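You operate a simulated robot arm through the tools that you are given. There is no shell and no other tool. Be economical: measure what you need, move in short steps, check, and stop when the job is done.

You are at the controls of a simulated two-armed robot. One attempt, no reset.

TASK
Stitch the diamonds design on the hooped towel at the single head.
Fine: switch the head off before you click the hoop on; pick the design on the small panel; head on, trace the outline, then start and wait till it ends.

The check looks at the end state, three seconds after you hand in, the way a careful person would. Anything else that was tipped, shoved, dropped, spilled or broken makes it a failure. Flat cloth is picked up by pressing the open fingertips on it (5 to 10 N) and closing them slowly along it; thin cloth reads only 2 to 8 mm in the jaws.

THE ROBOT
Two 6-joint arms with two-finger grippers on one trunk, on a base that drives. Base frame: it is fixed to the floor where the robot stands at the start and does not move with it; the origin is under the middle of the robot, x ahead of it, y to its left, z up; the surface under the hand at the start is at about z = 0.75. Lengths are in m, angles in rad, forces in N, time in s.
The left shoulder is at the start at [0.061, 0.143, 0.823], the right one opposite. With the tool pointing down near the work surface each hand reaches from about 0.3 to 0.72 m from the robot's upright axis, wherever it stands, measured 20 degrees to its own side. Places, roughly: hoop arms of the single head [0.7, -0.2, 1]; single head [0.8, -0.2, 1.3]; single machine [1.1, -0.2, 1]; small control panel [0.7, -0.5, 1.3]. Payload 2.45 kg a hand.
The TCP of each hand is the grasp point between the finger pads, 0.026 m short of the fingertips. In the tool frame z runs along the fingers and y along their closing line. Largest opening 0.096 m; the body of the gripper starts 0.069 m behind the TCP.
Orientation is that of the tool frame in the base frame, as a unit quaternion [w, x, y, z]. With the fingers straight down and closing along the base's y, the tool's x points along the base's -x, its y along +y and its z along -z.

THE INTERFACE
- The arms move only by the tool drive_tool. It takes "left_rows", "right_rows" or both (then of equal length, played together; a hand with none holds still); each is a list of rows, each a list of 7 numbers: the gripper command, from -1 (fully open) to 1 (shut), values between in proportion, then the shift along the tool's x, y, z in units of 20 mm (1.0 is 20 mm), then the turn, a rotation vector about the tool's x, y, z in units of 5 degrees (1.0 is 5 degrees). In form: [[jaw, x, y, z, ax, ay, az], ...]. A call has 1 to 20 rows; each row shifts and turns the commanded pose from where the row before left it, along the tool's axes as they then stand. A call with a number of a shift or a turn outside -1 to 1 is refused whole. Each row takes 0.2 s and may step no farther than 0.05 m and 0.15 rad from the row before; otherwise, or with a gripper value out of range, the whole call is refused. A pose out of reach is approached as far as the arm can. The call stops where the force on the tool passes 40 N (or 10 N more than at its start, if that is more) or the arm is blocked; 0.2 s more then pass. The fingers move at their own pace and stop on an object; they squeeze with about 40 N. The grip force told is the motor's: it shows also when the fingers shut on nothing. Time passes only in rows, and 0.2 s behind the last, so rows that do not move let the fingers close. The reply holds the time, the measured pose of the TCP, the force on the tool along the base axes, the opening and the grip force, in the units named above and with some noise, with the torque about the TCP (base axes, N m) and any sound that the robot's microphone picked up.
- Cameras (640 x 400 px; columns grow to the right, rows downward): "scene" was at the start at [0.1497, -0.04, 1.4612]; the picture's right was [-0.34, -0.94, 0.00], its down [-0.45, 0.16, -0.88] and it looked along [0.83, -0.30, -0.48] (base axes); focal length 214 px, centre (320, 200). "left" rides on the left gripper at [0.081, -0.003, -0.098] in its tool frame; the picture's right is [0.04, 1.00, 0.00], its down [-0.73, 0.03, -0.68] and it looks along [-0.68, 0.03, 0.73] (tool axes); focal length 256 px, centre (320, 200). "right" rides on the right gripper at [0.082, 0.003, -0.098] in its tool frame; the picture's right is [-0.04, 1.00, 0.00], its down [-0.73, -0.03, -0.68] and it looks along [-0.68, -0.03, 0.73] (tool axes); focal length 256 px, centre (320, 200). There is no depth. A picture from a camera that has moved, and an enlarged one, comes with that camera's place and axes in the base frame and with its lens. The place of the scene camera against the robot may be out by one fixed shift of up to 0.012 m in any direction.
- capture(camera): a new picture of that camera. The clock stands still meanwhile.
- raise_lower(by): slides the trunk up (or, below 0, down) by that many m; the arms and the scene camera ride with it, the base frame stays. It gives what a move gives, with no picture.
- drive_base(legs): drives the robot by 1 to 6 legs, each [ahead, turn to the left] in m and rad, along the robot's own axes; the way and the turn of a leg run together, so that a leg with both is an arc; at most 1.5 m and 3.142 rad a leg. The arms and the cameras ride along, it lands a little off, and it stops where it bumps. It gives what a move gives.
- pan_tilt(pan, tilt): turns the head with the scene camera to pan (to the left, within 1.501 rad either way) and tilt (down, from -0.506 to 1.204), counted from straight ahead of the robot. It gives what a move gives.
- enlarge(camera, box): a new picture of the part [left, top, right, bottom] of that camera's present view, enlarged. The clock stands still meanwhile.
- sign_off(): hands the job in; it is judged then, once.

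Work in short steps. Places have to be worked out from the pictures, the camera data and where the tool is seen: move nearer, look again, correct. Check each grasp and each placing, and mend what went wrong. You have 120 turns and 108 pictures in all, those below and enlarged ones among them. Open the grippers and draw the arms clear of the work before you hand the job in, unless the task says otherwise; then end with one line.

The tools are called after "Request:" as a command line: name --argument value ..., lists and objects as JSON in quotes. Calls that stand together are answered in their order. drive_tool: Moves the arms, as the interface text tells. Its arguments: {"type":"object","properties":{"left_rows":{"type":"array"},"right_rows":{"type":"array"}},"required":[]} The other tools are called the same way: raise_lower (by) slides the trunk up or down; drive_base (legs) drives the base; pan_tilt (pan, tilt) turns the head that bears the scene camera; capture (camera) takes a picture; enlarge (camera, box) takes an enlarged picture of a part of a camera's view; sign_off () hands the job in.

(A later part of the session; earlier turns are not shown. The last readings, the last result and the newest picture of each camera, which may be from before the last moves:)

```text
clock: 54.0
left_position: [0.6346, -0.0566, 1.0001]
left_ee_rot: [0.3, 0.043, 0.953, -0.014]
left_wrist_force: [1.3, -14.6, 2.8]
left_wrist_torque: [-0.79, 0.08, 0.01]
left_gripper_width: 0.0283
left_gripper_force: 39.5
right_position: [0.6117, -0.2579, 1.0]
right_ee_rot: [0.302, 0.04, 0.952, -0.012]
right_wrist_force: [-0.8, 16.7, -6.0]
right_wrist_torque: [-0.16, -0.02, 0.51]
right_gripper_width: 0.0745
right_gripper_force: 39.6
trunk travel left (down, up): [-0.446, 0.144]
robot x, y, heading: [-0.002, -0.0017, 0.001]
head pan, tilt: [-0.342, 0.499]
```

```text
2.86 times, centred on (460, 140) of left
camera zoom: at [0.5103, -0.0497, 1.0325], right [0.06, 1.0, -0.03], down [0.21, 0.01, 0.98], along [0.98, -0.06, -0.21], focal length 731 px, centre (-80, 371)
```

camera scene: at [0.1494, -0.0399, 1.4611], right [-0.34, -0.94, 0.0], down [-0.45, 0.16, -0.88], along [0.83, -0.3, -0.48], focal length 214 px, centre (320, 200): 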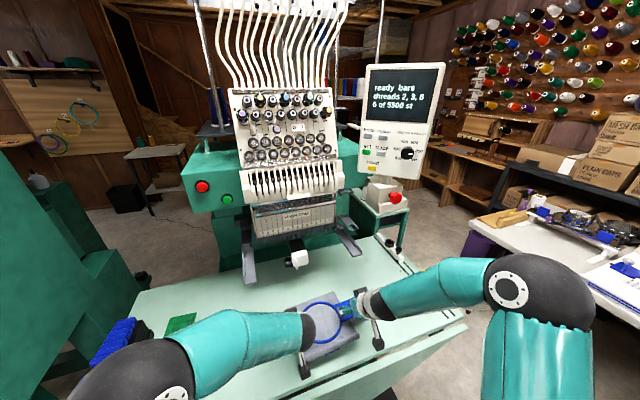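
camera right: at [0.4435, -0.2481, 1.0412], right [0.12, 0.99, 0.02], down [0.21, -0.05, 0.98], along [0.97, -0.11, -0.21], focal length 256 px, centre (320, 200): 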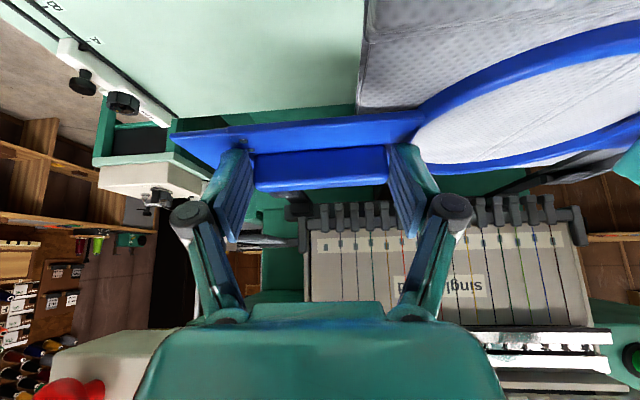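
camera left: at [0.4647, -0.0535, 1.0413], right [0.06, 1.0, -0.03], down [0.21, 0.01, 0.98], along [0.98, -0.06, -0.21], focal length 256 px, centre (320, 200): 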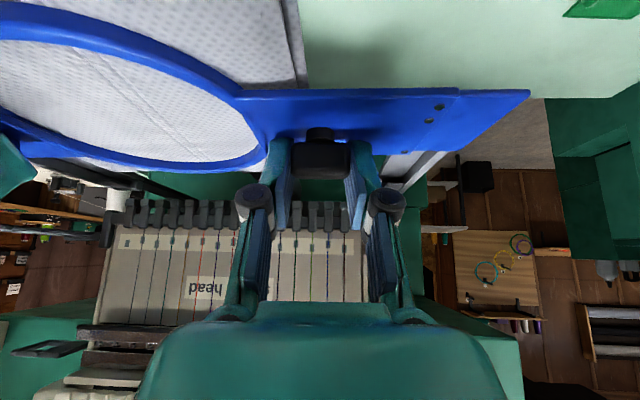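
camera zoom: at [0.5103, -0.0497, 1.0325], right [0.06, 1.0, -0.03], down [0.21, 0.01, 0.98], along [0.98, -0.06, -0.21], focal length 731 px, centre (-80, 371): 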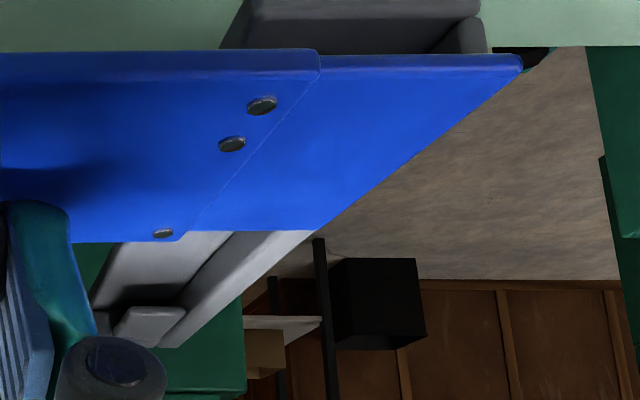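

All measurements agree: the wall tops are at z of about 0.954, the arm fronts at x of about 0.62, and the flap underside at about 0.961, centred in y. I go 1 cm further in and lower another 10 mm, watching the force.

Request:
drive_tool --right_rows '[[1, -0.41, -0.02, 0.287, 0, 0, 0], [1, 0.072, 0, 0.102, 0, 0, 0], [1, 0.072, 0, 0.102, 0, 0, 0], [1, 0.072, 0, 0.102, 0, 0, 0], [1, 0.072, 0, 0.102, 0, 0, 0]]' --left_rows '[[1, -0.41, -0.02, 0.287, 0, 0, 0], [1, 0.072, 0, 0.102, 0, 0, 0], [1, 0.072, 0, 0.102, 0, 0, 0], [1, 0.072, 0, 0.102, 0, 0, 0], [1, 0.072, 0, 0.102, 0, 0, 0]]'

Request:
enlarge --camera "right" --box '[130, 90, 330, 230]'

Request:
enlarge --camera "left" --box '[360, 70, 560, 210]'

```text
clock: 55.2
left_position: [0.644, -0.06, 0.9944]
left_ee_rot: [0.305, 0.044, 0.951, -0.016]
left_wrist_force: [-1.2, -12.9, 27.1]
left_wrist_torque: [0.24, 0.46, -0.03]
left_gripper_width: 0.0286
left_gripper_force: 39.4
right_position: [0.6196, -0.2584, 0.9902]
right_ee_rot: [0.302, 0.042, 0.952, -0.012]
right_wrist_force: [1.2, 12.1, -5.4]
right_wrist_torque: [0.74, -0.4, 0.16]
right_gripper_width: 0.0744
right_gripper_force: 40.6
trunk travel left (down, up): [-0.446, 0.144]
robot x, y, heading: [-0.001, 0.0019, 0.0]
head pan, tilt: [-0.342, 0.499]
```

```text
2.86 times, centred on (230, 160) of right
camera zoom: at [0.4974, -0.2456, 1.0237], right [0.12, 0.99, 0.03], down [0.21, -0.05, 0.98], along [0.97, -0.11, -0.21], focal length 731 px, centre (577, 314)
```

zoom: 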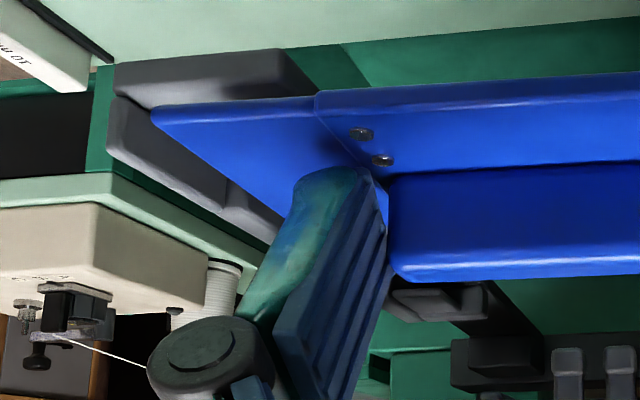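

```text
2.86 times, centred on (460, 140) of left
camera zoom: at [0.5189, -0.051, 1.027], right [0.06, 1.0, -0.03], down [0.2, 0.01, 0.98], along [0.98, -0.06, -0.2], focal length 731 px, centre (-80, 371)
```

zoom: 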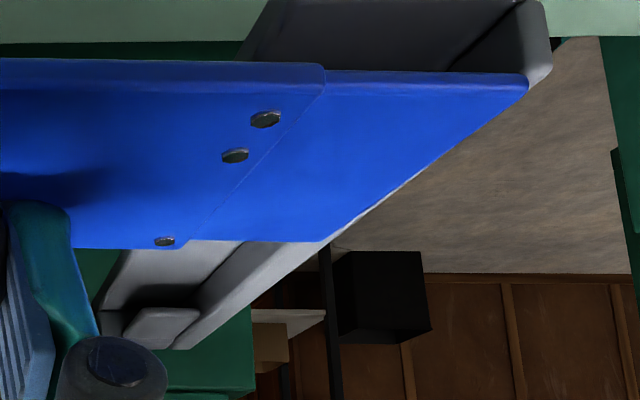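

The left flap is resting on its wall and the right one has about 3–4 mm to spare. I lift slightly, shift −4.5 mm in y and lower again.

Request:
drive_tool --right_rows '[[1, -0.115, 0, -0.164, 0, 0, 0], [1, 0, -0.225, 0, 0, 0, 0], [1, 0.072, 0, 0.102, 0, 0, 0], [1, 0.072, 0, 0.102, 0, 0, 0]]' --left_rows '[[1, -0.115, 0, -0.164, 0, 0, 0], [1, 0, -0.225, 0, 0, 0, 0], [1, 0.072, 0, 0.102, 0, 0, 0], [1, 0.072, 0, 0.102, 0, 0, 0]]'

Request:
enlarge --camera "right" --box '[130, 90, 330, 230]'

Request:
enlarge --camera "left" --box '[360, 70, 560, 210]'

```text
clock: 56.2
left_position: [0.6461, -0.0638, 0.9868]
left_ee_rot: [0.301, 0.043, 0.953, -0.015]
left_wrist_force: [6.2, -15.2, 6.9]
left_wrist_torque: [-0.65, -0.47, 0.09]
left_gripper_width: 0.0286
left_gripper_force: 40.4
right_position: [0.6207, -0.2641, 0.9876]
right_ee_rot: [0.301, 0.038, 0.953, -0.012]
right_wrist_force: [-6.7, 14.5, -9.5]
right_wrist_torque: [-0.95, 0.66, 1.6]
right_gripper_width: 0.0745
right_gripper_force: 39.7
trunk travel left (down, up): [-0.446, 0.144]
robot x, y, heading: [-0.0024, 0.0008, 0.002]
head pan, tilt: [-0.342, 0.499]
```

```text
2.86 times, centred on (230, 160) of right
camera zoom: at [0.4983, -0.2502, 1.0213], right [0.11, 0.99, 0.02], down [0.21, -0.05, 0.98], along [0.97, -0.11, -0.21], focal length 731 px, centre (577, 314)
```

zoom: 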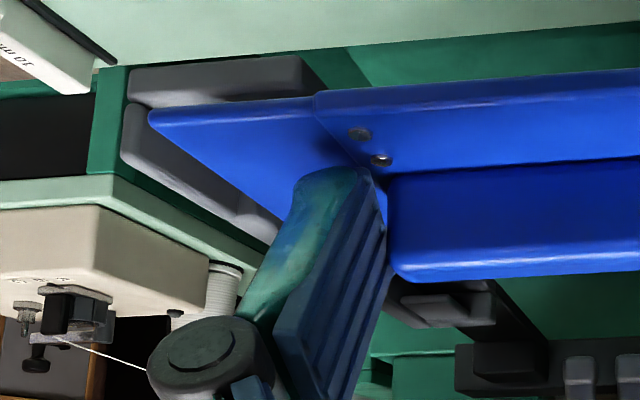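

```text
2.86 times, centred on (460, 140) of left
camera zoom: at [0.5206, -0.0555, 1.0211], right [0.06, 1.0, -0.03], down [0.21, 0.01, 0.98], along [0.98, -0.06, -0.21], focal length 731 px, centre (-80, 371)
```

zoom: 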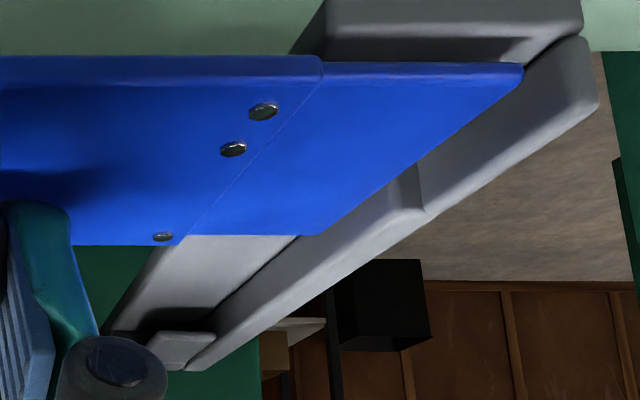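

Both flaps now sit inside the walls. I lower gently until they rest on the plates.

Request:
drive_tool --right_rows '[[1, 0.057, 0, 0.082, 0, 0, 0], [1, 0.057, 0, 0.082, 0, 0, 0]]' --left_rows '[[1, 0.057, 0, 0.082, 0, 0, 0], [1, 0.057, 0, 0.082, 0, 0, 0]]'

```text
clock: 56.8
left_position: [0.6447, -0.0626, 0.9838]
left_ee_rot: [0.3, 0.042, 0.953, -0.015]
left_wrist_force: [8.5, -15.3, 3.5]
left_wrist_torque: [-0.69, -0.24, 0.16]
left_gripper_width: 0.0285
left_gripper_force: 40.0
right_position: [0.6199, -0.2621, 0.9859]
right_ee_rot: [0.301, 0.04, 0.953, -0.012]
right_wrist_force: [-8.8, 15.4, -5.6]
right_wrist_torque: [-0.21, 0.34, 1.9]
right_gripper_width: 0.0747
right_gripper_force: 40.0
trunk travel left (down, up): [-0.446, 0.144]
robot x, y, heading: [-0.0006, -0.0039, -0.002]
head pan, tilt: [-0.342, 0.499]
```

There is no support yet, since the net force still equals the hoop's weight. I lower further in small steps.

Request:
drive_tool --right_rows '[[1, 0.057, 0, 0.082, 0, 0, 0], [1, 0.057, 0, 0.082, 0, 0, 0], [1, 0.057, 0, 0.082, 0, 0, 0]]' --left_rows '[[1, 0.057, 0, 0.082, 0, 0, 0], [1, 0.057, 0, 0.082, 0, 0, 0], [1, 0.057, 0, 0.082, 0, 0, 0]]'

Request:
enlarge --camera "left" --box '[360, 70, 560, 210]'

Request:
enlarge --camera "right" --box '[130, 90, 330, 230]'

```text
clock: 57.6
left_position: [0.6431, -0.064, 0.9826]
left_ee_rot: [0.303, 0.043, 0.952, -0.017]
left_wrist_force: [2.4, -13.9, 21.0]
left_wrist_torque: [0.2, 0.23, -0.1]
left_gripper_width: 0.0286
left_gripper_force: 39.6
right_position: [0.6196, -0.2634, 0.9809]
right_ee_rot: [0.303, 0.042, 0.952, -0.012]
right_wrist_force: [0.7, 14.5, -4.7]
right_wrist_torque: [0.62, -0.5, 0.14]
right_gripper_width: 0.0747
right_gripper_force: 40.2
trunk travel left (down, up): [-0.446, 0.144]
robot x, y, heading: [0.0009, -0.0008, -0.003]
head pan, tilt: [-0.342, 0.499]
```

```text
2.86 times, centred on (460, 140) of left
camera zoom: at [0.5193, -0.0554, 1.0152], right [0.06, 1.0, -0.03], down [0.21, 0.01, 0.98], along [0.98, -0.06, -0.21], focal length 731 px, centre (-80, 371)
```

zoom: 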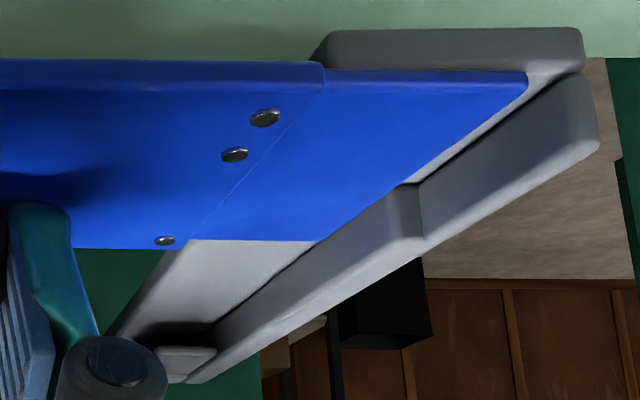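

```text
2.86 times, centred on (230, 160) of right
camera zoom: at [0.4983, -0.25, 1.0131], right [0.12, 0.99, 0.03], down [0.2, -0.05, 0.98], along [0.97, -0.11, -0.21], focal length 731 px, centre (577, 314)
```

zoom: 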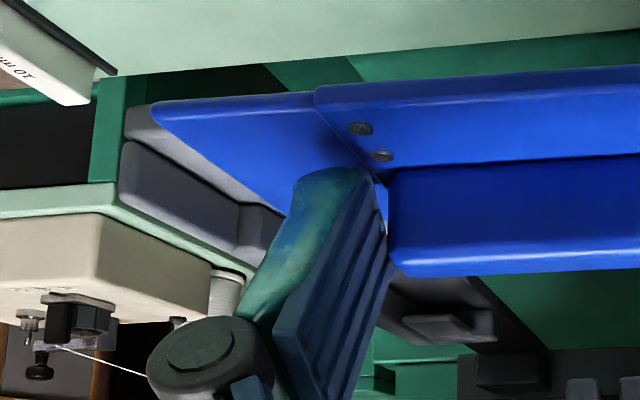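

Both flaps rest on the plates. I slide the hoop in along +x in 5 mm steps, easing the down pressure slightly.

Request:
drive_tool --right_rows '[[1, -0.22, 0.0225, 0.13, 0, 0, 0], [1, -0.205, 0.0225, 0.1435, 0, 0, 0], [1, -0.205, 0.0225, 0.1435, 0, 0, 0], [1, -0.205, 0.0225, 0.1435, 0, 0, 0]]' --left_rows '[[1, -0.24, 0.0225, 0.1, 0, 0, 0], [1, -0.205, 0.0225, 0.1435, 0, 0, 0], [1, -0.205, 0.0225, 0.1435, 0, 0, 0], [1, -0.205, 0.0225, 0.1435, 0, 0, 0]]'

Request:
capture --camera "left"

Request:
capture --camera "right"

Request:
enlarge --camera "scene" --box '[220, 180, 400, 290]'

```text
clock: 58.6
left_position: [0.6631, -0.0634, 0.9821]
left_ee_rot: [0.302, 0.044, 0.952, -0.015]
left_wrist_force: [-6.9, -12.2, 23.4]
left_wrist_torque: [-0.16, 0.01, 0.01]
left_gripper_width: 0.0286
left_gripper_force: 40.6
right_position: [0.6396, -0.2641, 0.9807]
right_ee_rot: [0.302, 0.04, 0.952, -0.013]
right_wrist_force: [2.3, 12.4, -7.9]
right_wrist_torque: [-0.25, -0.19, 0.09]
right_gripper_width: 0.0743
right_gripper_force: 40.2
trunk travel left (down, up): [-0.446, 0.144]
robot x, y, heading: [0.0044, -0.0001, 0.001]
head pan, tilt: [-0.342, 0.499]
```

```text
33 pictures are left
camera left: at [0.5381, -0.0559, 1.0154], right [0.06, 1.0, -0.03], down [0.21, 0.01, 0.98], along [0.98, -0.06, -0.21], focal length 256 px, centre (320, 200)
```

left: 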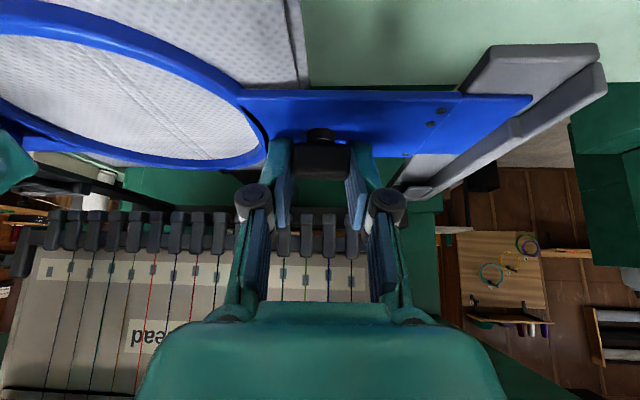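

```text
32 pictures are left
camera right: at [0.517, -0.2505, 1.0133], right [0.12, 0.99, 0.02], down [0.21, -0.05, 0.98], along [0.97, -0.11, -0.21], focal length 256 px, centre (320, 200)
```

right: 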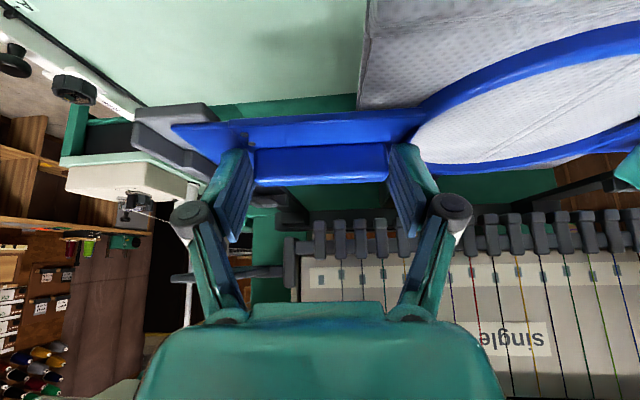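

```text
3.56 times, centred on (310, 235) of scene
camera zoom: at [0.1471, -0.0401, 1.4615], right [-0.34, -0.94, 0.0], down [-0.45, 0.16, -0.88], along [0.83, -0.3, -0.48], focal length 763 px, centre (356, 76)
```

zoom: 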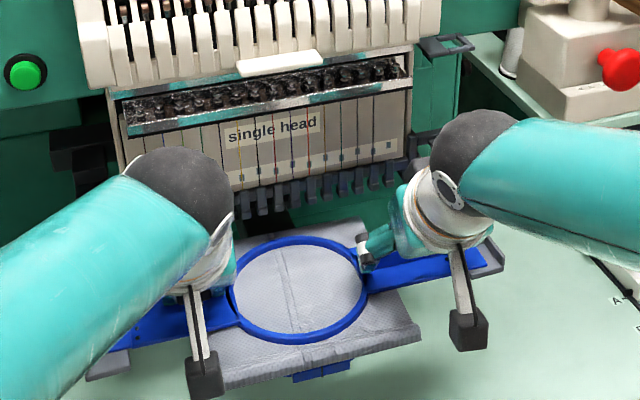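

It slides freely. I go another 15 mm.

Request:
drive_tool --right_rows '[[1, -0.205, 0.0225, 0.1435, 0, 0, 0], [1, -0.205, 0.0225, 0.1435, 0, 0, 0], [1, -0.205, 0.0225, 0.1435, 0, 0, 0]]' --left_rows '[[1, -0.215, 0.0225, 0.13, 0, 0, 0], [1, -0.205, 0.0225, 0.1435, 0, 0, 0], [1, -0.205, 0.0225, 0.1435, 0, 0, 0]]'

Request:
capture --camera "left"

```text
clock: 59.4
left_position: [0.6768, -0.0634, 0.9832]
left_ee_rot: [0.302, 0.043, 0.952, -0.014]
left_wrist_force: [-1.7, -13.0, 18.4]
left_wrist_torque: [-0.04, -0.08, 0.16]
left_gripper_width: 0.0285
left_gripper_force: 40.2
right_position: [0.6539, -0.2645, 0.98]
right_ee_rot: [0.302, 0.039, 0.952, -0.012]
right_wrist_force: [-2.9, 7.2, -5.9]
right_wrist_torque: [-0.04, -0.08, 1.14]
right_gripper_width: 0.0744
right_gripper_force: 39.7
trunk travel left (down, up): [-0.446, 0.144]
robot x, y, heading: [-0.0007, 0.004, 0.0]
head pan, tilt: [-0.342, 0.499]
```

```text
30 pictures are left
camera left: at [0.5533, -0.0564, 1.0155], right [0.06, 1.0, -0.02], down [0.21, 0.01, 0.98], along [0.98, -0.06, -0.21], focal length 256 px, centre (320, 200)
```

left: 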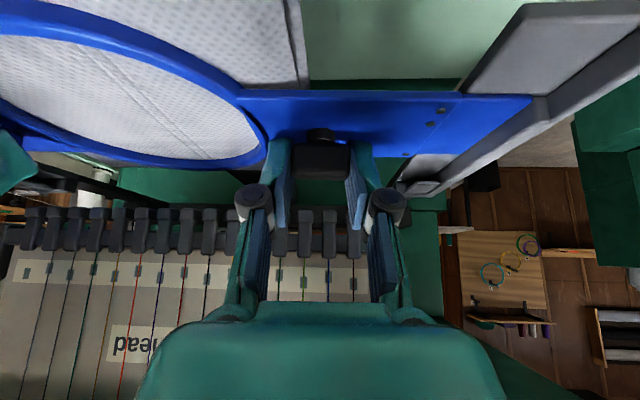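

The hoop centre is at about 0.69 and the hands are nearly under the needle feet. I release both handles gently and draw back along the fingers.

Request:
drive_tool --right_rows '[[-0.72, 0, 0, 0, 0, 0, 0], [-0.75, 0, 0, 0, 0, 0, 0], [-0.75, 0, 0, 0, 0, 0, 0], [-0.75, 0, 0, -0.5, 0, 0, 0], [-0.75, 0.2, 0, -1, 0, 0, 0], [-0.75, 0.3, 0, -1, 0, 0, 0], [-0.75, 0.5, 0, -1, 0, 0, 0], [-0.75, 0.7, 0, -0.7, 0, 0, 0]]' --left_rows '[[0.2, 0, 0, 0, 0, 0, 0], [0, 0, 0, 0, 0, 0, 0], [0, 0, 0, 0, 0, 0, 0], [0, 0, 0, -0.5, 0, 0, 0], [0, 0.2, 0, -1, 0, 0, 0], [0, 0.3, 0, -1, 0, 0, 0], [0, 0.5, 0, -1, 0, 0, 0], [0, 0.7, 0, -0.7, 0, 0, 0]]'

Request:
enlarge --camera "scene" --box '[220, 180, 400, 290]'

Request:
capture --camera "right"

```text
clock: 61.2
left_position: [0.6028, -0.0563, 1.0306]
left_ee_rot: [0.301, 0.042, 0.953, -0.013]
left_wrist_force: [-0.5, 0.1, 0.6]
left_wrist_torque: [0.0, 0.04, -0.01]
left_gripper_width: 0.048
left_gripper_force: 0.1
right_position: [0.5795, -0.2567, 1.0295]
right_ee_rot: [0.302, 0.041, 0.953, -0.012]
right_wrist_force: [-0.2, 0.3, 0.1]
right_wrist_torque: [0.03, 0.0, -0.01]
right_gripper_width: 0.0839
right_gripper_force: 0.1
trunk travel left (down, up): [-0.446, 0.144]
robot x, y, heading: [0.0003, -0.0014, 0.001]
head pan, tilt: [-0.342, 0.499]
```

```text
3.56 times, centred on (310, 235) of scene
camera zoom: at [0.1487, -0.0399, 1.4613], right [-0.34, -0.94, 0.0], down [-0.45, 0.16, -0.88], along [0.83, -0.3, -0.48], focal length 763 px, centre (356, 76)
```

zoom: 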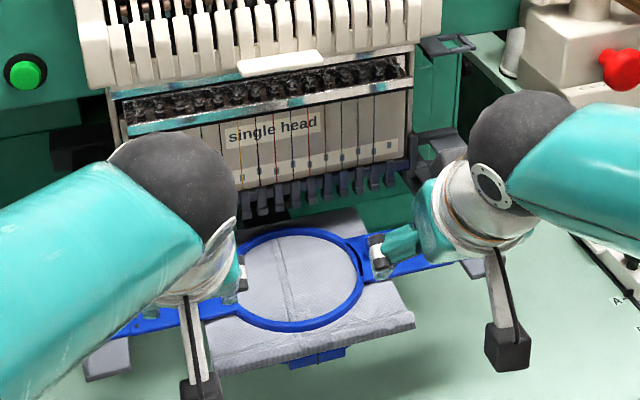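

```text
28 pictures are left
camera right: at [0.4572, -0.2435, 1.0618], right [0.12, 0.99, 0.02], down [0.21, -0.05, 0.98], along [0.97, -0.11, -0.21], focal length 256 px, centre (320, 200)
```

right: 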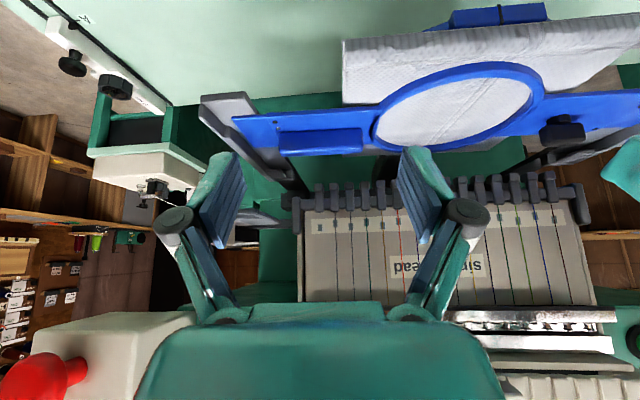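

The hoop rests on the arms. I shut both jaws, tilt the hands to 60°, and set the tips just in front of the bracket front edges.

Request:
drive_tool --right_rows '[[1, 0, 0, 0, 0, -1, 0], [1, 0, 0, 0, 0, -1, 0], [1, 0, 0, 0, 0, -1, 0], [1, 0, 0, 0, 0, -1, 0], [1, 0, 0, 0, 0, -1, 0], [1, 0.515, -0.195, 0.695, 0, 0, 0], [1, 0.515, -0.195, 0.695, 0, 0, 0], [1, 0.515, -0.195, 0.695, 0, 0, 0], [1, 0.515, -0.195, 0.695, 0, 0, 0]]' --left_rows '[[1, 0, 0, 0, 0, -1, 0], [1, 0, 0, 0, 0, -1, 0], [1, 0, 0, 0, 0, -1, 0], [1, 0, 0, 0, 0, -1, 0], [1, 0, 0, 0, 0, -1, 0], [1, 0.675, 0.14, 0.45, 0, 0, 0], [1, 0.675, 0.14, 0.45, 0, 0, 0], [1, 0.675, 0.14, 0.45, 0, 0, 0], [1, 0.675, 0.14, 0.45, 0, 0, 0]]'

Request:
capture --camera "scene"

Request:
capture --camera "right"

```text
clock: 63.2
left_position: [0.6093, -0.0453, 0.9645]
left_ee_rot: [0.499, 0.038, 0.865, -0.022]
left_wrist_force: [0.3, 0.3, -0.6]
left_wrist_torque: [0.0, 0.02, 0.03]
left_gripper_width: 0.0
left_gripper_force: 29.0
right_position: [0.6072, -0.2746, 0.964]
right_ee_rot: [0.5, 0.037, 0.865, -0.021]
right_wrist_force: [0.9, -0.1, 0.1]
right_wrist_torque: [-0.01, 0.05, -0.01]
right_gripper_width: 0.0
right_gripper_force: 28.6
trunk travel left (down, up): [-0.446, 0.144]
robot x, y, heading: [0.001, 0.0016, 0.0]
head pan, tilt: [-0.342, 0.499]
```

```text
27 pictures are left
camera scene: at [0.1502, -0.0402, 1.4611], right [-0.34, -0.94, 0.0], down [-0.45, 0.16, -0.88], along [0.83, -0.3, -0.48], focal length 214 px, centre (320, 200)
```

scene: 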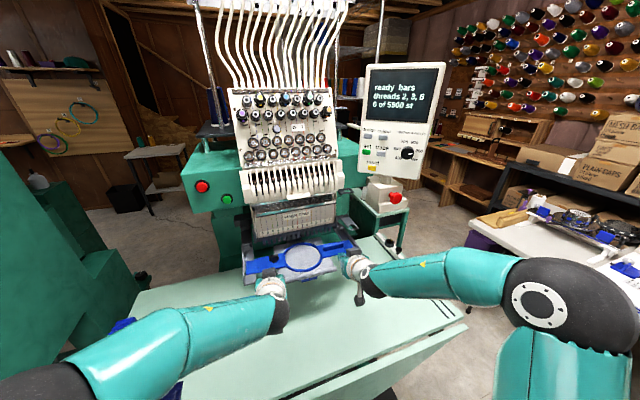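

```text
26 pictures are left
camera right: at [0.482, -0.2613, 0.9421], right [0.1, 0.99, 0.04], down [-0.22, -0.01, 0.97], along [0.97, -0.11, 0.22], focal length 256 px, centre (320, 200)
```

right: 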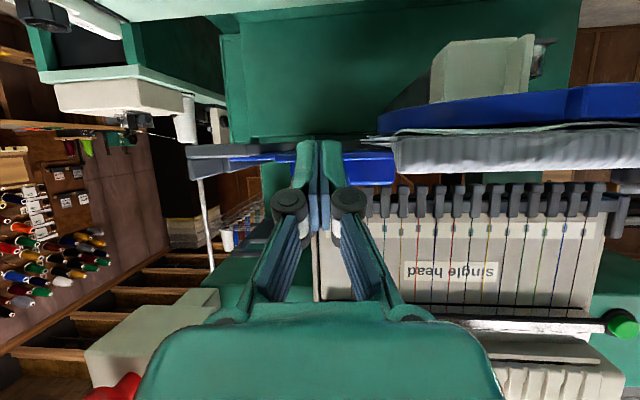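

The tips line up with the plate edge at z of about 0.951. I push both hands forward together in 5 mm steps.

Request:
drive_tool --right_rows '[[1, -0.125, 0.0225, 0.2165, 0, 0, 0], [1, -0.125, 0.0225, 0.2165, 0, 0, 0], [1, -0.125, 0.0225, 0.2165, 0, 0, 0], [1, -0.125, 0.0225, 0.2165, 0, 0, 0], [1, -0.125, 0.0225, 0.2165, 0, 0, 0], [1, -0.125, 0.0225, 0.2165, 0, 0, 0], [1, -0.125, 0.0225, 0.2165, 0, 0, 0], [1, -0.125, 0.0225, 0.2165, 0, 0, 0]]' --left_rows '[[1, -0.125, 0.0225, 0.2165, 0, 0, 0], [1, -0.125, 0.0225, 0.2165, 0, 0, 0], [1, -0.125, 0.0225, 0.2165, 0, 0, 0], [1, -0.125, 0.0225, 0.2165, 0, 0, 0], [1, -0.125, 0.0225, 0.2165, 0, 0, 0], [1, -0.125, 0.0225, 0.2165, 0, 0, 0], [1, -0.125, 0.0225, 0.2165, 0, 0, 0], [1, -0.125, 0.0225, 0.2165, 0, 0, 0]]'

Request:
enlarge --camera "scene" --box '[220, 190, 400, 300]'

```text
clock: 65.0
left_position: [0.6482, -0.0457, 0.9645]
left_ee_rot: [0.499, 0.037, 0.865, -0.022]
left_wrist_force: [0.4, 0.2, -0.5]
left_wrist_torque: [0.0, -0.04, 0.03]
left_gripper_width: 0.0001
left_gripper_force: 28.6
right_position: [0.6474, -0.2746, 0.9653]
right_ee_rot: [0.5, 0.036, 0.865, -0.02]
right_wrist_force: [-0.5, -0.3, 0.5]
right_wrist_torque: [-0.01, -0.02, 0.04]
right_gripper_width: 0.0
right_gripper_force: 28.4
trunk travel left (down, up): [-0.446, 0.144]
robot x, y, heading: [0.0026, 0.0019, -0.003]
head pan, tilt: [-0.342, 0.499]
```

```text
3.56 times, centred on (310, 245) of scene
camera zoom: at [0.1496, -0.0399, 1.4612], right [-0.34, -0.94, 0.0], down [-0.45, 0.16, -0.88], along [0.83, -0.3, -0.48], focal length 763 px, centre (356, 40)
```

zoom: 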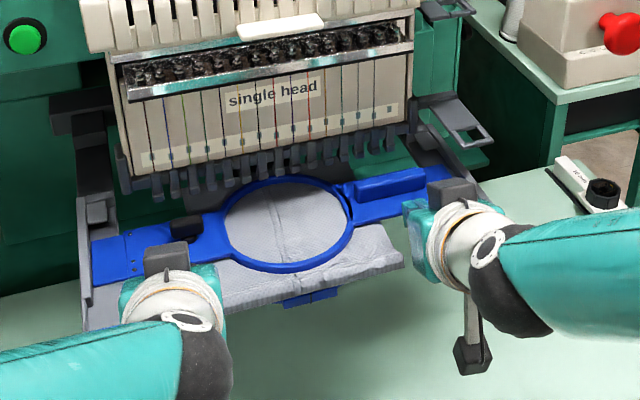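

There is no contact yet with the tips at about x 0.67. I continue.

Request:
drive_tool --right_rows '[[1, -0.1, 0.018, 0.173, 0, 0, 0], [1, -0.1, 0.018, 0.173, 0, 0, 0], [1, -0.1, 0.018, 0.173, 0, 0, 0], [1, -0.1, 0.018, 0.173, 0, 0, 0], [1, -0.1, 0.018, 0.173, 0, 0, 0], [1, -0.1, 0.018, 0.173, 0, 0, 0]]' --left_rows '[[1, -0.1, 0.018, 0.173, 0, 0, 0], [1, -0.1, 0.018, 0.173, 0, 0, 0], [1, -0.1, 0.018, 0.173, 0, 0, 0], [1, -0.1, 0.018, 0.173, 0, 0, 0], [1, -0.1, 0.018, 0.173, 0, 0, 0], [1, -0.1, 0.018, 0.173, 0, 0, 0]]'

Request:
enlarge --camera "scene" --box '[220, 190, 400, 300]'

```text
clock: 66.4
left_position: [0.6727, -0.0462, 0.9641]
left_ee_rot: [0.499, 0.037, 0.865, -0.022]
left_wrist_force: [0.0, 0.5, 0.7]
left_wrist_torque: [0.0, -0.02, -0.04]
left_gripper_width: 0.0
left_gripper_force: 28.5
right_position: [0.6707, -0.2746, 0.9654]
right_ee_rot: [0.5, 0.036, 0.865, -0.021]
right_wrist_force: [-0.2, -0.1, 1.0]
right_wrist_torque: [0.01, -0.02, -0.01]
right_gripper_width: 0.0002
right_gripper_force: 28.4
trunk travel left (down, up): [-0.446, 0.144]
robot x, y, heading: [0.0004, -0.001, -0.001]
head pan, tilt: [-0.342, 0.499]
```

```text
3.56 times, centred on (310, 245) of scene
camera zoom: at [0.1495, -0.04, 1.4612], right [-0.34, -0.94, 0.0], down [-0.45, 0.16, -0.88], along [0.83, -0.3, -0.48], focal length 763 px, centre (356, 40)
```

zoom: 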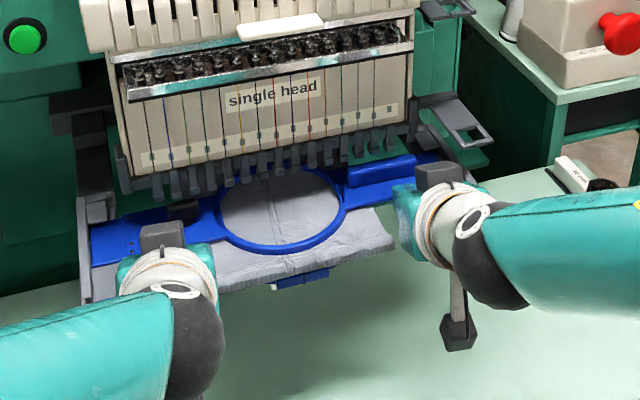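

The hoop slides in evenly and the flaps are near the rear catches. I continue with finer steps until resistance or a click.

Request:
drive_tool --right_rows '[[1, -0.075, 0.0135, 0.13, 0, 0, 0], [1, -0.075, 0.0135, 0.13, 0, 0, 0], [1, -0.075, 0.0135, 0.13, 0, 0, 0], [1, -0.075, 0.0135, 0.13, 0, 0, 0], [1, -0.075, 0.0135, 0.13, 0, 0, 0]]' --left_rows '[[1, -0.075, 0.0135, 0.13, 0, 0, 0], [1, -0.075, 0.0135, 0.13, 0, 0, 0], [1, -0.075, 0.0135, 0.13, 0, 0, 0], [1, -0.075, 0.0135, 0.13, 0, 0, 0], [1, -0.075, 0.0135, 0.13, 0, 0, 0]]'

```text
clock: 67.6
left_position: [0.6889, -0.0458, 0.9656]
left_ee_rot: [0.5, 0.038, 0.865, -0.024]
left_wrist_force: [-0.4, 0.0, 0.9]
left_wrist_torque: [0.0, 0.0, -0.03]
left_gripper_width: 0.0
left_gripper_force: 29.0
right_position: [0.6859, -0.2745, 0.9658]
right_ee_rot: [0.501, 0.037, 0.865, -0.021]
right_wrist_force: [-0.6, -1.1, 0.7]
right_wrist_torque: [0.03, 0.01, -0.02]
right_gripper_width: 0.0
right_gripper_force: 28.8
trunk travel left (down, up): [-0.446, 0.144]
robot x, y, heading: [-0.0019, 0.0023, 0.002]
head pan, tilt: [-0.342, 0.499]
```

Still free. I take three more 3 mm steps and look.

Request:
drive_tool --right_rows '[[1, -0.075, 0.0135, 0.13, 0, 0, 0], [1, -0.075, 0.0135, 0.13, 0, 0, 0], [1, -0.075, 0.0135, 0.13, 0, 0, 0]]' --left_rows '[[1, -0.075, 0.0135, 0.13, 0, 0, 0], [1, -0.075, 0.0135, 0.13, 0, 0, 0], [1, -0.075, 0.0135, 0.13, 0, 0, 0]]'

Request:
enlarge --camera "scene" --box '[220, 190, 380, 290]'

```text
clock: 68.4
left_position: [0.6951, -0.0459, 0.9653]
left_ee_rot: [0.498, 0.039, 0.866, -0.023]
left_wrist_force: [-9.7, 1.6, 0.4]
left_wrist_torque: [0.04, 0.1, 0.12]
left_gripper_width: 0.0001
left_gripper_force: 28.5
right_position: [0.694, -0.275, 0.9664]
right_ee_rot: [0.501, 0.037, 0.864, -0.021]
right_wrist_force: [0.1, -0.2, 0.6]
right_wrist_torque: [0.0, 0.0, -0.01]
right_gripper_width: 0.0
right_gripper_force: 28.6
trunk travel left (down, up): [-0.446, 0.144]
robot x, y, heading: [0.0013, -0.0005, 0.002]
head pan, tilt: [-0.342, 0.499]
```

```text
4.00 times, centred on (300, 240) of scene
camera zoom: at [0.1479, -0.0398, 1.4614], right [-0.34, -0.94, 0.0], down [-0.45, 0.16, -0.88], along [0.83, -0.3, -0.48], focal length 858 px, centre (400, 40)
```

zoom: 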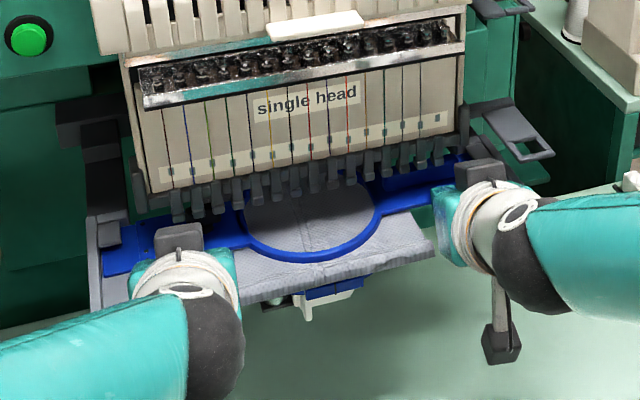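

The left side meets resistance at 10 N, at the catch. I push on in 2–3 mm steps, listening for the click.

Request:
drive_tool --right_rows '[[1, -0.06, 0.011, 0.104, 0, 0, 0], [1, -0.06, 0.011, 0.104, 0, 0, 0], [1, -0.06, 0.011, 0.104, 0, 0, 0]]' --left_rows '[[1, -0.06, 0.011, 0.104, 0, 0, 0], [1, -0.06, 0.011, 0.104, 0, 0, 0], [1, -0.06, 0.011, 0.104, 0, 0, 0]]'

```text
clock: 69.2
left_position: [0.6973, -0.0455, 0.9672]
left_ee_rot: [0.5, 0.039, 0.865, -0.024]
left_wrist_force: [-24.2, 6.3, 7.9]
left_wrist_torque: [0.09, 0.12, 0.21]
left_gripper_width: 0.006
left_gripper_force: 28.6
right_position: [0.697, -0.2739, 0.9696]
right_ee_rot: [0.503, 0.037, 0.863, -0.021]
right_wrist_force: [-2.8, -0.3, 1.3]
right_wrist_torque: [-0.03, 0.03, -0.01]
right_gripper_width: 0.0
right_gripper_force: 28.3
trunk travel left (down, up): [-0.446, 0.144]
robot x, y, heading: [-0.0019, 0.0046, -0.002]
head pan, tilt: [-0.342, 0.499]
stopped in row 3 (left hand): the force on the tool passed its limit at 43 N (the readings are from after the stop); the commanded pose is now the measured one
```

The left hand stopped at 43 N. I zoom in on the catches to see the state.

Request:
enlarge --camera "scene" --box '[235, 215, 295, 260]'

Request:
enlarge --camera "scene" --box '[320, 205, 370, 245]'

```text
8.89 times, centred on (265, 238) of scene
camera zoom: at [0.1437, -0.039, 1.462], right [-0.34, -0.94, 0.0], down [-0.45, 0.16, -0.88], along [0.83, -0.3, -0.48], focal length 1906 px, centre (809, -133)
```

zoom: 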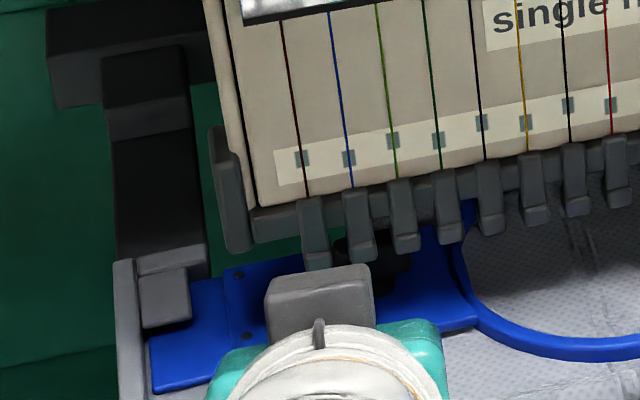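

```text
10.00 times, centred on (345, 225) of scene
camera zoom: at [0.1437, -0.039, 1.462], right [-0.34, -0.94, 0.0], down [-0.45, 0.16, -0.88], along [0.83, -0.3, -0.48], focal length 2145 px, centre (70, -50)
```

zoom: 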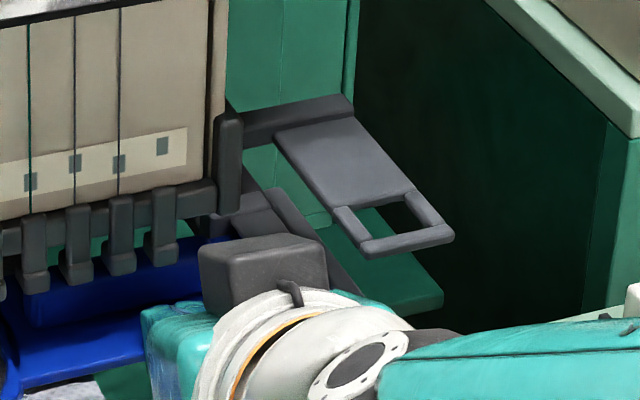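

The left flap is under its catch. I push the right side alone until it seats too.

Request:
drive_tool --right_rows '[[1, -0.05, 0.009, 0.0866, 0, 0, 0], [1, -0.05, 0.009, 0.0866, 0, 0, 0], [1, -0.05, 0.009, 0.0866, 0, 0, 0], [1, -0.05, 0.009, 0.0866, 0, 0, 0]]'

```text
clock: 69.8
left_position: [0.6961, -0.0461, 0.9671]
left_ee_rot: [0.5, 0.039, 0.865, -0.023]
left_wrist_force: [-6.9, 1.3, 2.9]
left_wrist_torque: [0.05, 0.0, 0.06]
left_gripper_width: 0.0002
left_gripper_force: 28.8
right_position: [0.6978, -0.2741, 0.9698]
right_ee_rot: [0.502, 0.036, 0.864, -0.019]
right_wrist_force: [-26.6, -0.7, 9.1]
right_wrist_torque: [0.02, 0.23, 0.09]
right_gripper_width: 0.0061
right_gripper_force: 28.7
trunk travel left (down, up): [-0.446, 0.144]
robot x, y, heading: [-0.001, 0.0032, 0.001]
head pan, tilt: [-0.342, 0.499]
stopped in row 2 (right hand): the force on the tool passed its limit at 44 N (the readings are from after the stop); the commanded pose is now the measured one
```

Both sides now stop at x of about 0.6975. I push both together so the forces add, in 2 mm steps.

Request:
drive_tool --right_rows '[[1, -0.02, 0.009, 0.06, 0, 0, 0], [1, -0.03, 0.009, 0.0866, 0, 0, 0], [1, -0.03, 0.009, 0.0866, 0, 0, 0]]' --left_rows '[[1, -0.04, 0.009, 0.1, 0, 0, 0], [1, -0.03, 0.009, 0.0866, 0, 0, 0], [1, -0.03, 0.009, 0.0866, 0, 0, 0]]'

Request:
enlarge --camera "scene" --box '[235, 215, 295, 260]'

```text
clock: 70.5
left_position: [0.6971, -0.0475, 0.9668]
left_ee_rot: [0.499, 0.04, 0.865, -0.025]
left_wrist_force: [-21.1, 4.5, 6.9]
left_wrist_torque: [0.03, 0.15, 0.18]
left_gripper_width: 0.0058
left_gripper_force: 28.3
right_position: [0.6993, -0.2741, 0.9691]
right_ee_rot: [0.501, 0.038, 0.865, -0.021]
right_wrist_force: [-31.4, -0.8, 9.2]
right_wrist_torque: [-0.02, 0.29, 0.04]
right_gripper_width: 0.0062
right_gripper_force: 28.3
trunk travel left (down, up): [-0.446, 0.144]
robot x, y, heading: [-0.0018, 0.0002, 0.003]
head pan, tilt: [-0.342, 0.499]
stopped in row 3 (right hand): the force on the tool passed its limit at 41 N (the readings are from after the stop); the commanded pose is now the measured one
```

```text
8.89 times, centred on (265, 238) of scene
camera zoom: at [0.138, -0.0388, 1.4625], right [-0.34, -0.94, 0.0], down [-0.44, 0.16, -0.88], along [0.83, -0.3, -0.47], focal length 1906 px, centre (809, -133)
```

zoom: 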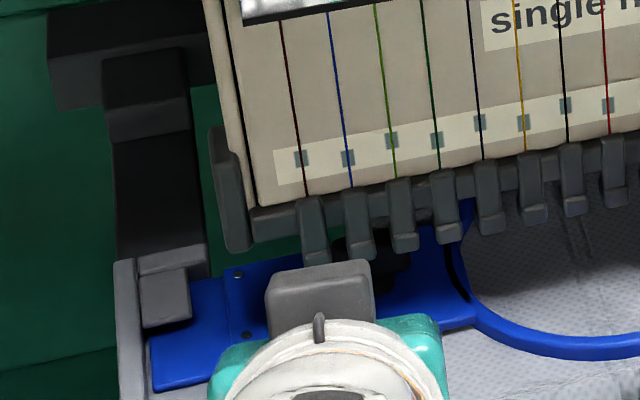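

The hoop stops hard at the same place on both sides with the flaps under the catches. I back both hands straight out and up, then look.

Request:
drive_tool --right_rows '[[1, 0.25, -0.045, -0.433, 0, 0, 0], [1, 0.5, -0.09, -0.866, 0, 0, 0], [1, 0.5, -0.09, -0.866, 0, 0, 0], [1, 0.5, -0.09, -0.866, 0, 0, 0], [1, 0.5, -0.09, -0.866, 0, 0, 0], [1, 0, 0, -1, 0, 0, 0], [1, 0, 0, -1, 0, 0, 0], [1, -0.9, 0, -0.5, 0, 0, 0], [1, -0.9, 0, -0.5, 0, 0, 0], [1, -0.9, 0, -0.5, 0, 0, 0]]' --left_rows '[[1, 0.25, -0.045, -0.433, 0, 0, 0], [1, 0.5, -0.09, -0.866, 0, 0, 0], [1, 0.5, -0.09, -0.866, 0, 0, 0], [1, 0.5, -0.09, -0.866, 0, 0, 0], [1, 0.5, -0.09, -0.866, 0, 0, 0], [1, 0, 1, -1, 0, 0, 0], [1, 0, 1, -1, 0, 0, 0], [1, 0, 1, -1, 0, 0, 0], [1, 0, 1, -1, 0, 0, 0], [1, 0, 0, -0.5, 0, 0, 0]]'

Request:
enlarge --camera "scene" --box '[220, 180, 400, 290]'

```text
clock: 72.7
left_position: [0.5439, 0.0415, 1.006]
left_ee_rot: [0.496, 0.04, 0.867, -0.025]
left_wrist_force: [0.0, 0.8, 0.3]
left_wrist_torque: [0.0, -0.04, 0.01]
left_gripper_width: 0.0
left_gripper_force: 28.3
right_position: [0.5821, -0.2709, 1.0461]
right_ee_rot: [0.498, 0.037, 0.866, -0.019]
right_wrist_force: [-0.6, 0.3, -0.1]
right_wrist_torque: [-0.01, -0.04, -0.02]
right_gripper_width: 0.0
right_gripper_force: 27.9
trunk travel left (down, up): [-0.446, 0.144]
robot x, y, heading: [0.0042, -0.006, -0.002]
head pan, tilt: [-0.342, 0.499]
```

```text
3.56 times, centred on (310, 235) of scene
camera zoom: at [0.1486, -0.0401, 1.4612], right [-0.34, -0.94, 0.0], down [-0.45, 0.16, -0.88], along [0.83, -0.3, -0.48], focal length 763 px, centre (356, 76)
```

zoom: 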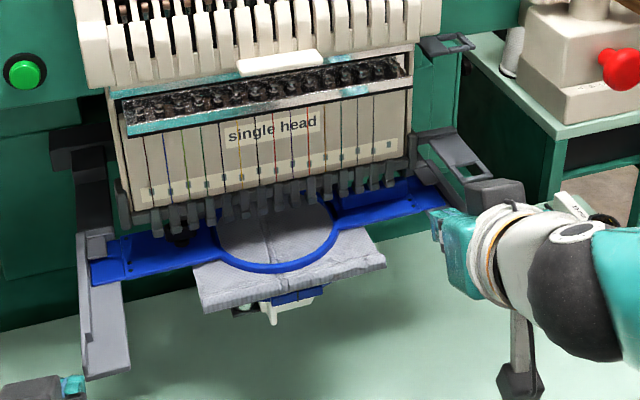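

The hoop looks seated at both arms. The panel is best pressed by the left hand, since it faces back and left. I draw the right hand aside, turn the left hand to point right and ahead, and raise the trunk.

Request:
drive_tool --right_rows '[[1, 0, -0.5, -1, 0, 0, 0], [1, 0, -1, -1, 0, 0, 0], [1, 0, -1, -1, 0, 0, 0], [1, 0, -1, -1, 0, 0, 0], [1, 0, -1, -1, 0, 0, 0], [1, 0, -1, -1, 0, 0, 0], [1, 0, -1, 0, 0, 0, 0], [1, 0, -1, 0, 0, 0, 0], [1, 0, -1, 0, 0, 0, 0], [1, 0, 0, 0, 0, 0, 0], [1, 0, 0, 0, 0, 0, 0], [1, 0, 0, 0, 0, 0, 0], [1, 0, 0, 0, 0, 0, 0]]' --left_rows '[[1, 0, 0, 0, 0, -1, 0], [1, 0, 0, 0, 0, -1, 0], [1, 0, 0, 0, 0, -1, 0], [1, 0, 0, 0, 0, -1, 0], [1, 0, 0, 0, 0, -1, 0], [1, 0, 0, 0, 0, -1, 0], [1, 0, 0, 0, 1, 0, 0], [1, 0, 0, 0, 1, 0, 0], [1, 0, 0, 0, 1, 0, 0], [1, 0, 0, 0, 1, 0, 0], [1, 0, 0, 0, 1, 0, 0], [1, 0, 0, 0, 1, 0, 0], [1, 0, 0, 0, 1, 0, 0]]'

Request:
raise_lower --by 0.12

Request:
drive_tool --left_rows '[[1, -0.665, -0.82, 0.97, 0, 0, 0], [1, -0.665, -0.82, 0.97, 0, 0, 0], [1, -0.665, -0.82, 0.97, 0, 0, 0], [1, -0.665, -0.82, 0.97, 0, 0, 0], [1, -0.665, -0.82, 0.97, 0, 0, 0], [1, -0.665, -0.82, 0.97, 0, 0, 0], [1, -0.665, -0.82, 0.97, 0, 0, 0]]'

```text
clock: 75.5
left_position: [0.4165, -0.13, 1.1022]
left_ee_rot: [0.661, 0.237, 0.672, -0.237]
left_wrist_force: [0.4, -0.6, 0.2]
left_wrist_torque: [0.01, -0.02, 0.01]
left_gripper_width: 0.0
left_gripper_force: 29.0
left hand out of reach, approached as far as the arm can: row 8, 9, 10, 11, 12, 13
right_position: [0.4644, -0.4332, 1.1054]
right_ee_rot: [0.498, 0.037, 0.866, -0.02]
right_wrist_force: [0.7, 0.0, -0.2]
right_wrist_torque: [0.01, -0.03, 0.03]
right_gripper_width: 0.0001
right_gripper_force: 28.4
trunk travel left (down, up): [-0.446, 0.144]
robot x, y, heading: [-0.0015, 0.0012, -0.003]
head pan, tilt: [-0.342, 0.499]
```

```text
clock: 77.0
left_position: [0.4184, -0.1296, 1.2225]
left_ee_rot: [0.66, 0.237, 0.672, -0.237]
left_wrist_force: [0.1, -1.1, -0.3]
left_wrist_torque: [0.03, -0.02, 0.01]
left_gripper_width: 0.0001
left_gripper_force: 28.0
right_position: [0.4647, -0.4331, 1.2262]
right_ee_rot: [0.498, 0.037, 0.866, -0.019]
right_wrist_force: [0.0, 0.2, 0.4]
right_wrist_torque: [0.05, -0.01, 0.01]
right_gripper_width: 0.0002
right_gripper_force: 28.3
trunk travel left (down, up): [-0.566, 0.024]
robot x, y, heading: [0.0017, 0.0005, -0.002]
head pan, tilt: [-0.342, 0.499]
```

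```text
clock: 78.6
left_position: [0.4557, -0.2926, 1.3357]
left_ee_rot: [0.67, 0.224, 0.666, -0.24]
left_wrist_force: [0.1, 0.2, 0.7]
left_wrist_torque: [-0.02, -0.02, -0.04]
left_gripper_width: 0.0001
left_gripper_force: 29.0
right_position: [0.4664, -0.4328, 1.2256]
right_ee_rot: [0.498, 0.037, 0.866, -0.02]
right_wrist_force: [0.8, 0.0, 0.2]
right_wrist_torque: [0.0, -0.01, -0.01]
right_gripper_width: 0.0
right_gripper_force: 29.1
trunk travel left (down, up): [-0.566, 0.024]
robot x, y, heading: [0.0052, 0.0002, -0.002]
head pan, tilt: [-0.342, 0.499]
```

The left hand is at [0.456,-0.293,1.336], pointing about −38°. I move it to stand off 8 cm in front of the "design" button.

Request:
drive_tool --left_rows '[[1, 0.17, 0.59, 0.9, 0, 0, 0], [1, 0.17, 0.59, 0.9, 0, 0, 0], [1, 0.17, 0.59, 0.9, 0, 0, 0], [1, 0.17, 0.59, 0.9, 0, 0, 0], [1, 0.17, 0.59, 0.9, 0, 0, 0], [1, 0.17, 0.59, 0.9, 0, 0, 0], [1, 0.17, 0.59, 0.9, 0, 0, 0]]'

Request:
enlarge --camera "scene" --box '[300, 100, 460, 240]'

Request:
enlarge --camera "left" --box '[160, 0, 480, 200]'

```text
clock: 79.6
left_position: [0.5292, -0.2668, 1.4019]
left_ee_rot: [0.707, 0.194, 0.629, -0.26]
left_wrist_force: [0.1, 0.0, -0.2]
left_wrist_torque: [0.01, 0.01, -0.01]
left_gripper_width: 0.0
left_gripper_force: 28.5
right_position: [0.4648, -0.4332, 1.2233]
right_ee_rot: [0.497, 0.036, 0.867, -0.02]
right_wrist_force: [-0.2, -0.8, -0.2]
right_wrist_torque: [0.0, 0.01, -0.01]
right_gripper_width: 0.0
right_gripper_force: 28.9
trunk travel left (down, up): [-0.566, 0.024]
robot x, y, heading: [0.0024, -0.0004, -0.0]
head pan, tilt: [-0.342, 0.499]
stopped in row 5 (left hand): the arm was blocked; the commanded pose is now the measured one
```

```text
2.86 times, centred on (380, 170) of scene
camera zoom: at [0.1492, -0.0399, 1.5788], right [-0.34, -0.94, 0.0], down [-0.45, 0.16, -0.88], along [0.83, -0.3, -0.48], focal length 613 px, centre (149, 286)
```

zoom: 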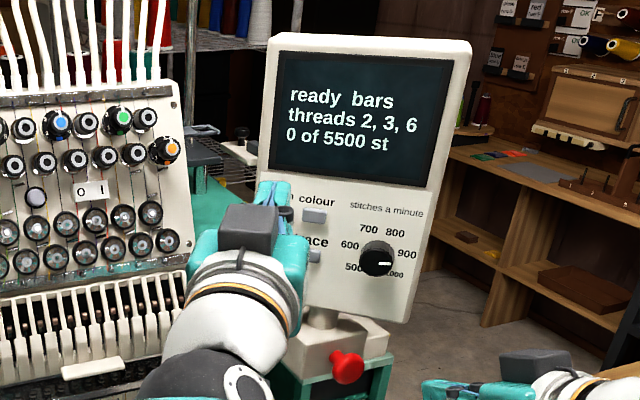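

```text
2.00 times, centred on (320, 100) of left
camera zoom: at [0.4544, -0.2204, 1.3078], right [0.61, 0.79, -0.09], down [-0.57, 0.52, 0.63], along [0.55, -0.34, 0.77], focal length 512 px, centre (320, 400)
```

zoom: 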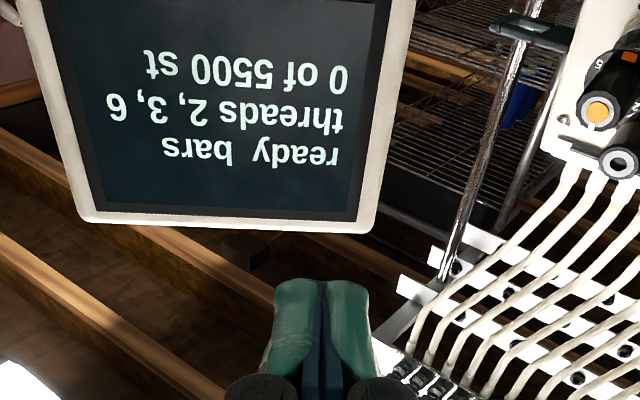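

The left arm was blocked and twisted upward, so that reach does not suit it. I back it out, turn it down again out of the way, and will use the right hand on the panel.

Request:
drive_tool --left_rows '[[1, 0, 0, -0.8, 0, 0, 0], [1, 0, 0, -0.8, 0, 0, 0], [1, 0, 0.5, -0.8, 0, 0, 0], [1, 0, 1, -0.5, -0.432, 0.875, -0.218], [1, 0, 1, 0, -0.432, 0.875, -0.218], [1, 0, 1, 0, -0.432, 0.875, -0.218], [1, 0, 1, 0, -0.432, 0.875, -0.218], [1, 0, 1, 0, -0.432, 0.875, -0.218], [1, 0, 1, 0, -0.432, 0.875, -0.218], [1, 0, 1, 0, -0.432, 0.875, -0.218], [1, 0, 1, 0, -0.432, 0.875, -0.218], [1, 0, 1, 0, -0.432, 0.875, -0.218], [1, 0, 1, 0, -0.432, 0.875, -0.218], [1, 0, 1, 0, -0.432, 0.875, -0.218], [1, 0, 1, 0, -0.432, 0.875, -0.218], [1, 0, 1, 0, -0.432, 0.875, -0.218], [1, 0, 1, 0, -0.432, 0.875, -0.218], [1, 0, 1, 0, -0.432, 0.875, -0.218], [1, 0, 1, 0, -0.432, 0.875, -0.218], [1, 0, 0, 0, -0.432, 0.875, -0.218]]'

```text
clock: 83.8
left_position: [0.5551, 0.07, 1.321]
left_ee_rot: [0.165, -0.001, 0.986, 0.006]
left_wrist_force: [0.3, -0.8, 0.3]
left_wrist_torque: [0.01, 0.01, 0.01]
left_gripper_width: 0.0003
left_gripper_force: 28.7
left hand out of reach, approached as far as the arm can: row 17, 18, 19, 20
right_position: [0.4654, -0.4338, 1.2252]
right_ee_rot: [0.497, 0.037, 0.866, -0.02]
right_wrist_force: [-0.2, -0.7, -0.5]
right_wrist_torque: [0.01, -0.03, 0.03]
right_gripper_width: 0.0002
right_gripper_force: 28.5
trunk travel left (down, up): [-0.566, 0.024]
robot x, y, heading: [0.0027, 0.0028, 0.0]
head pan, tilt: [-0.342, 0.499]
```

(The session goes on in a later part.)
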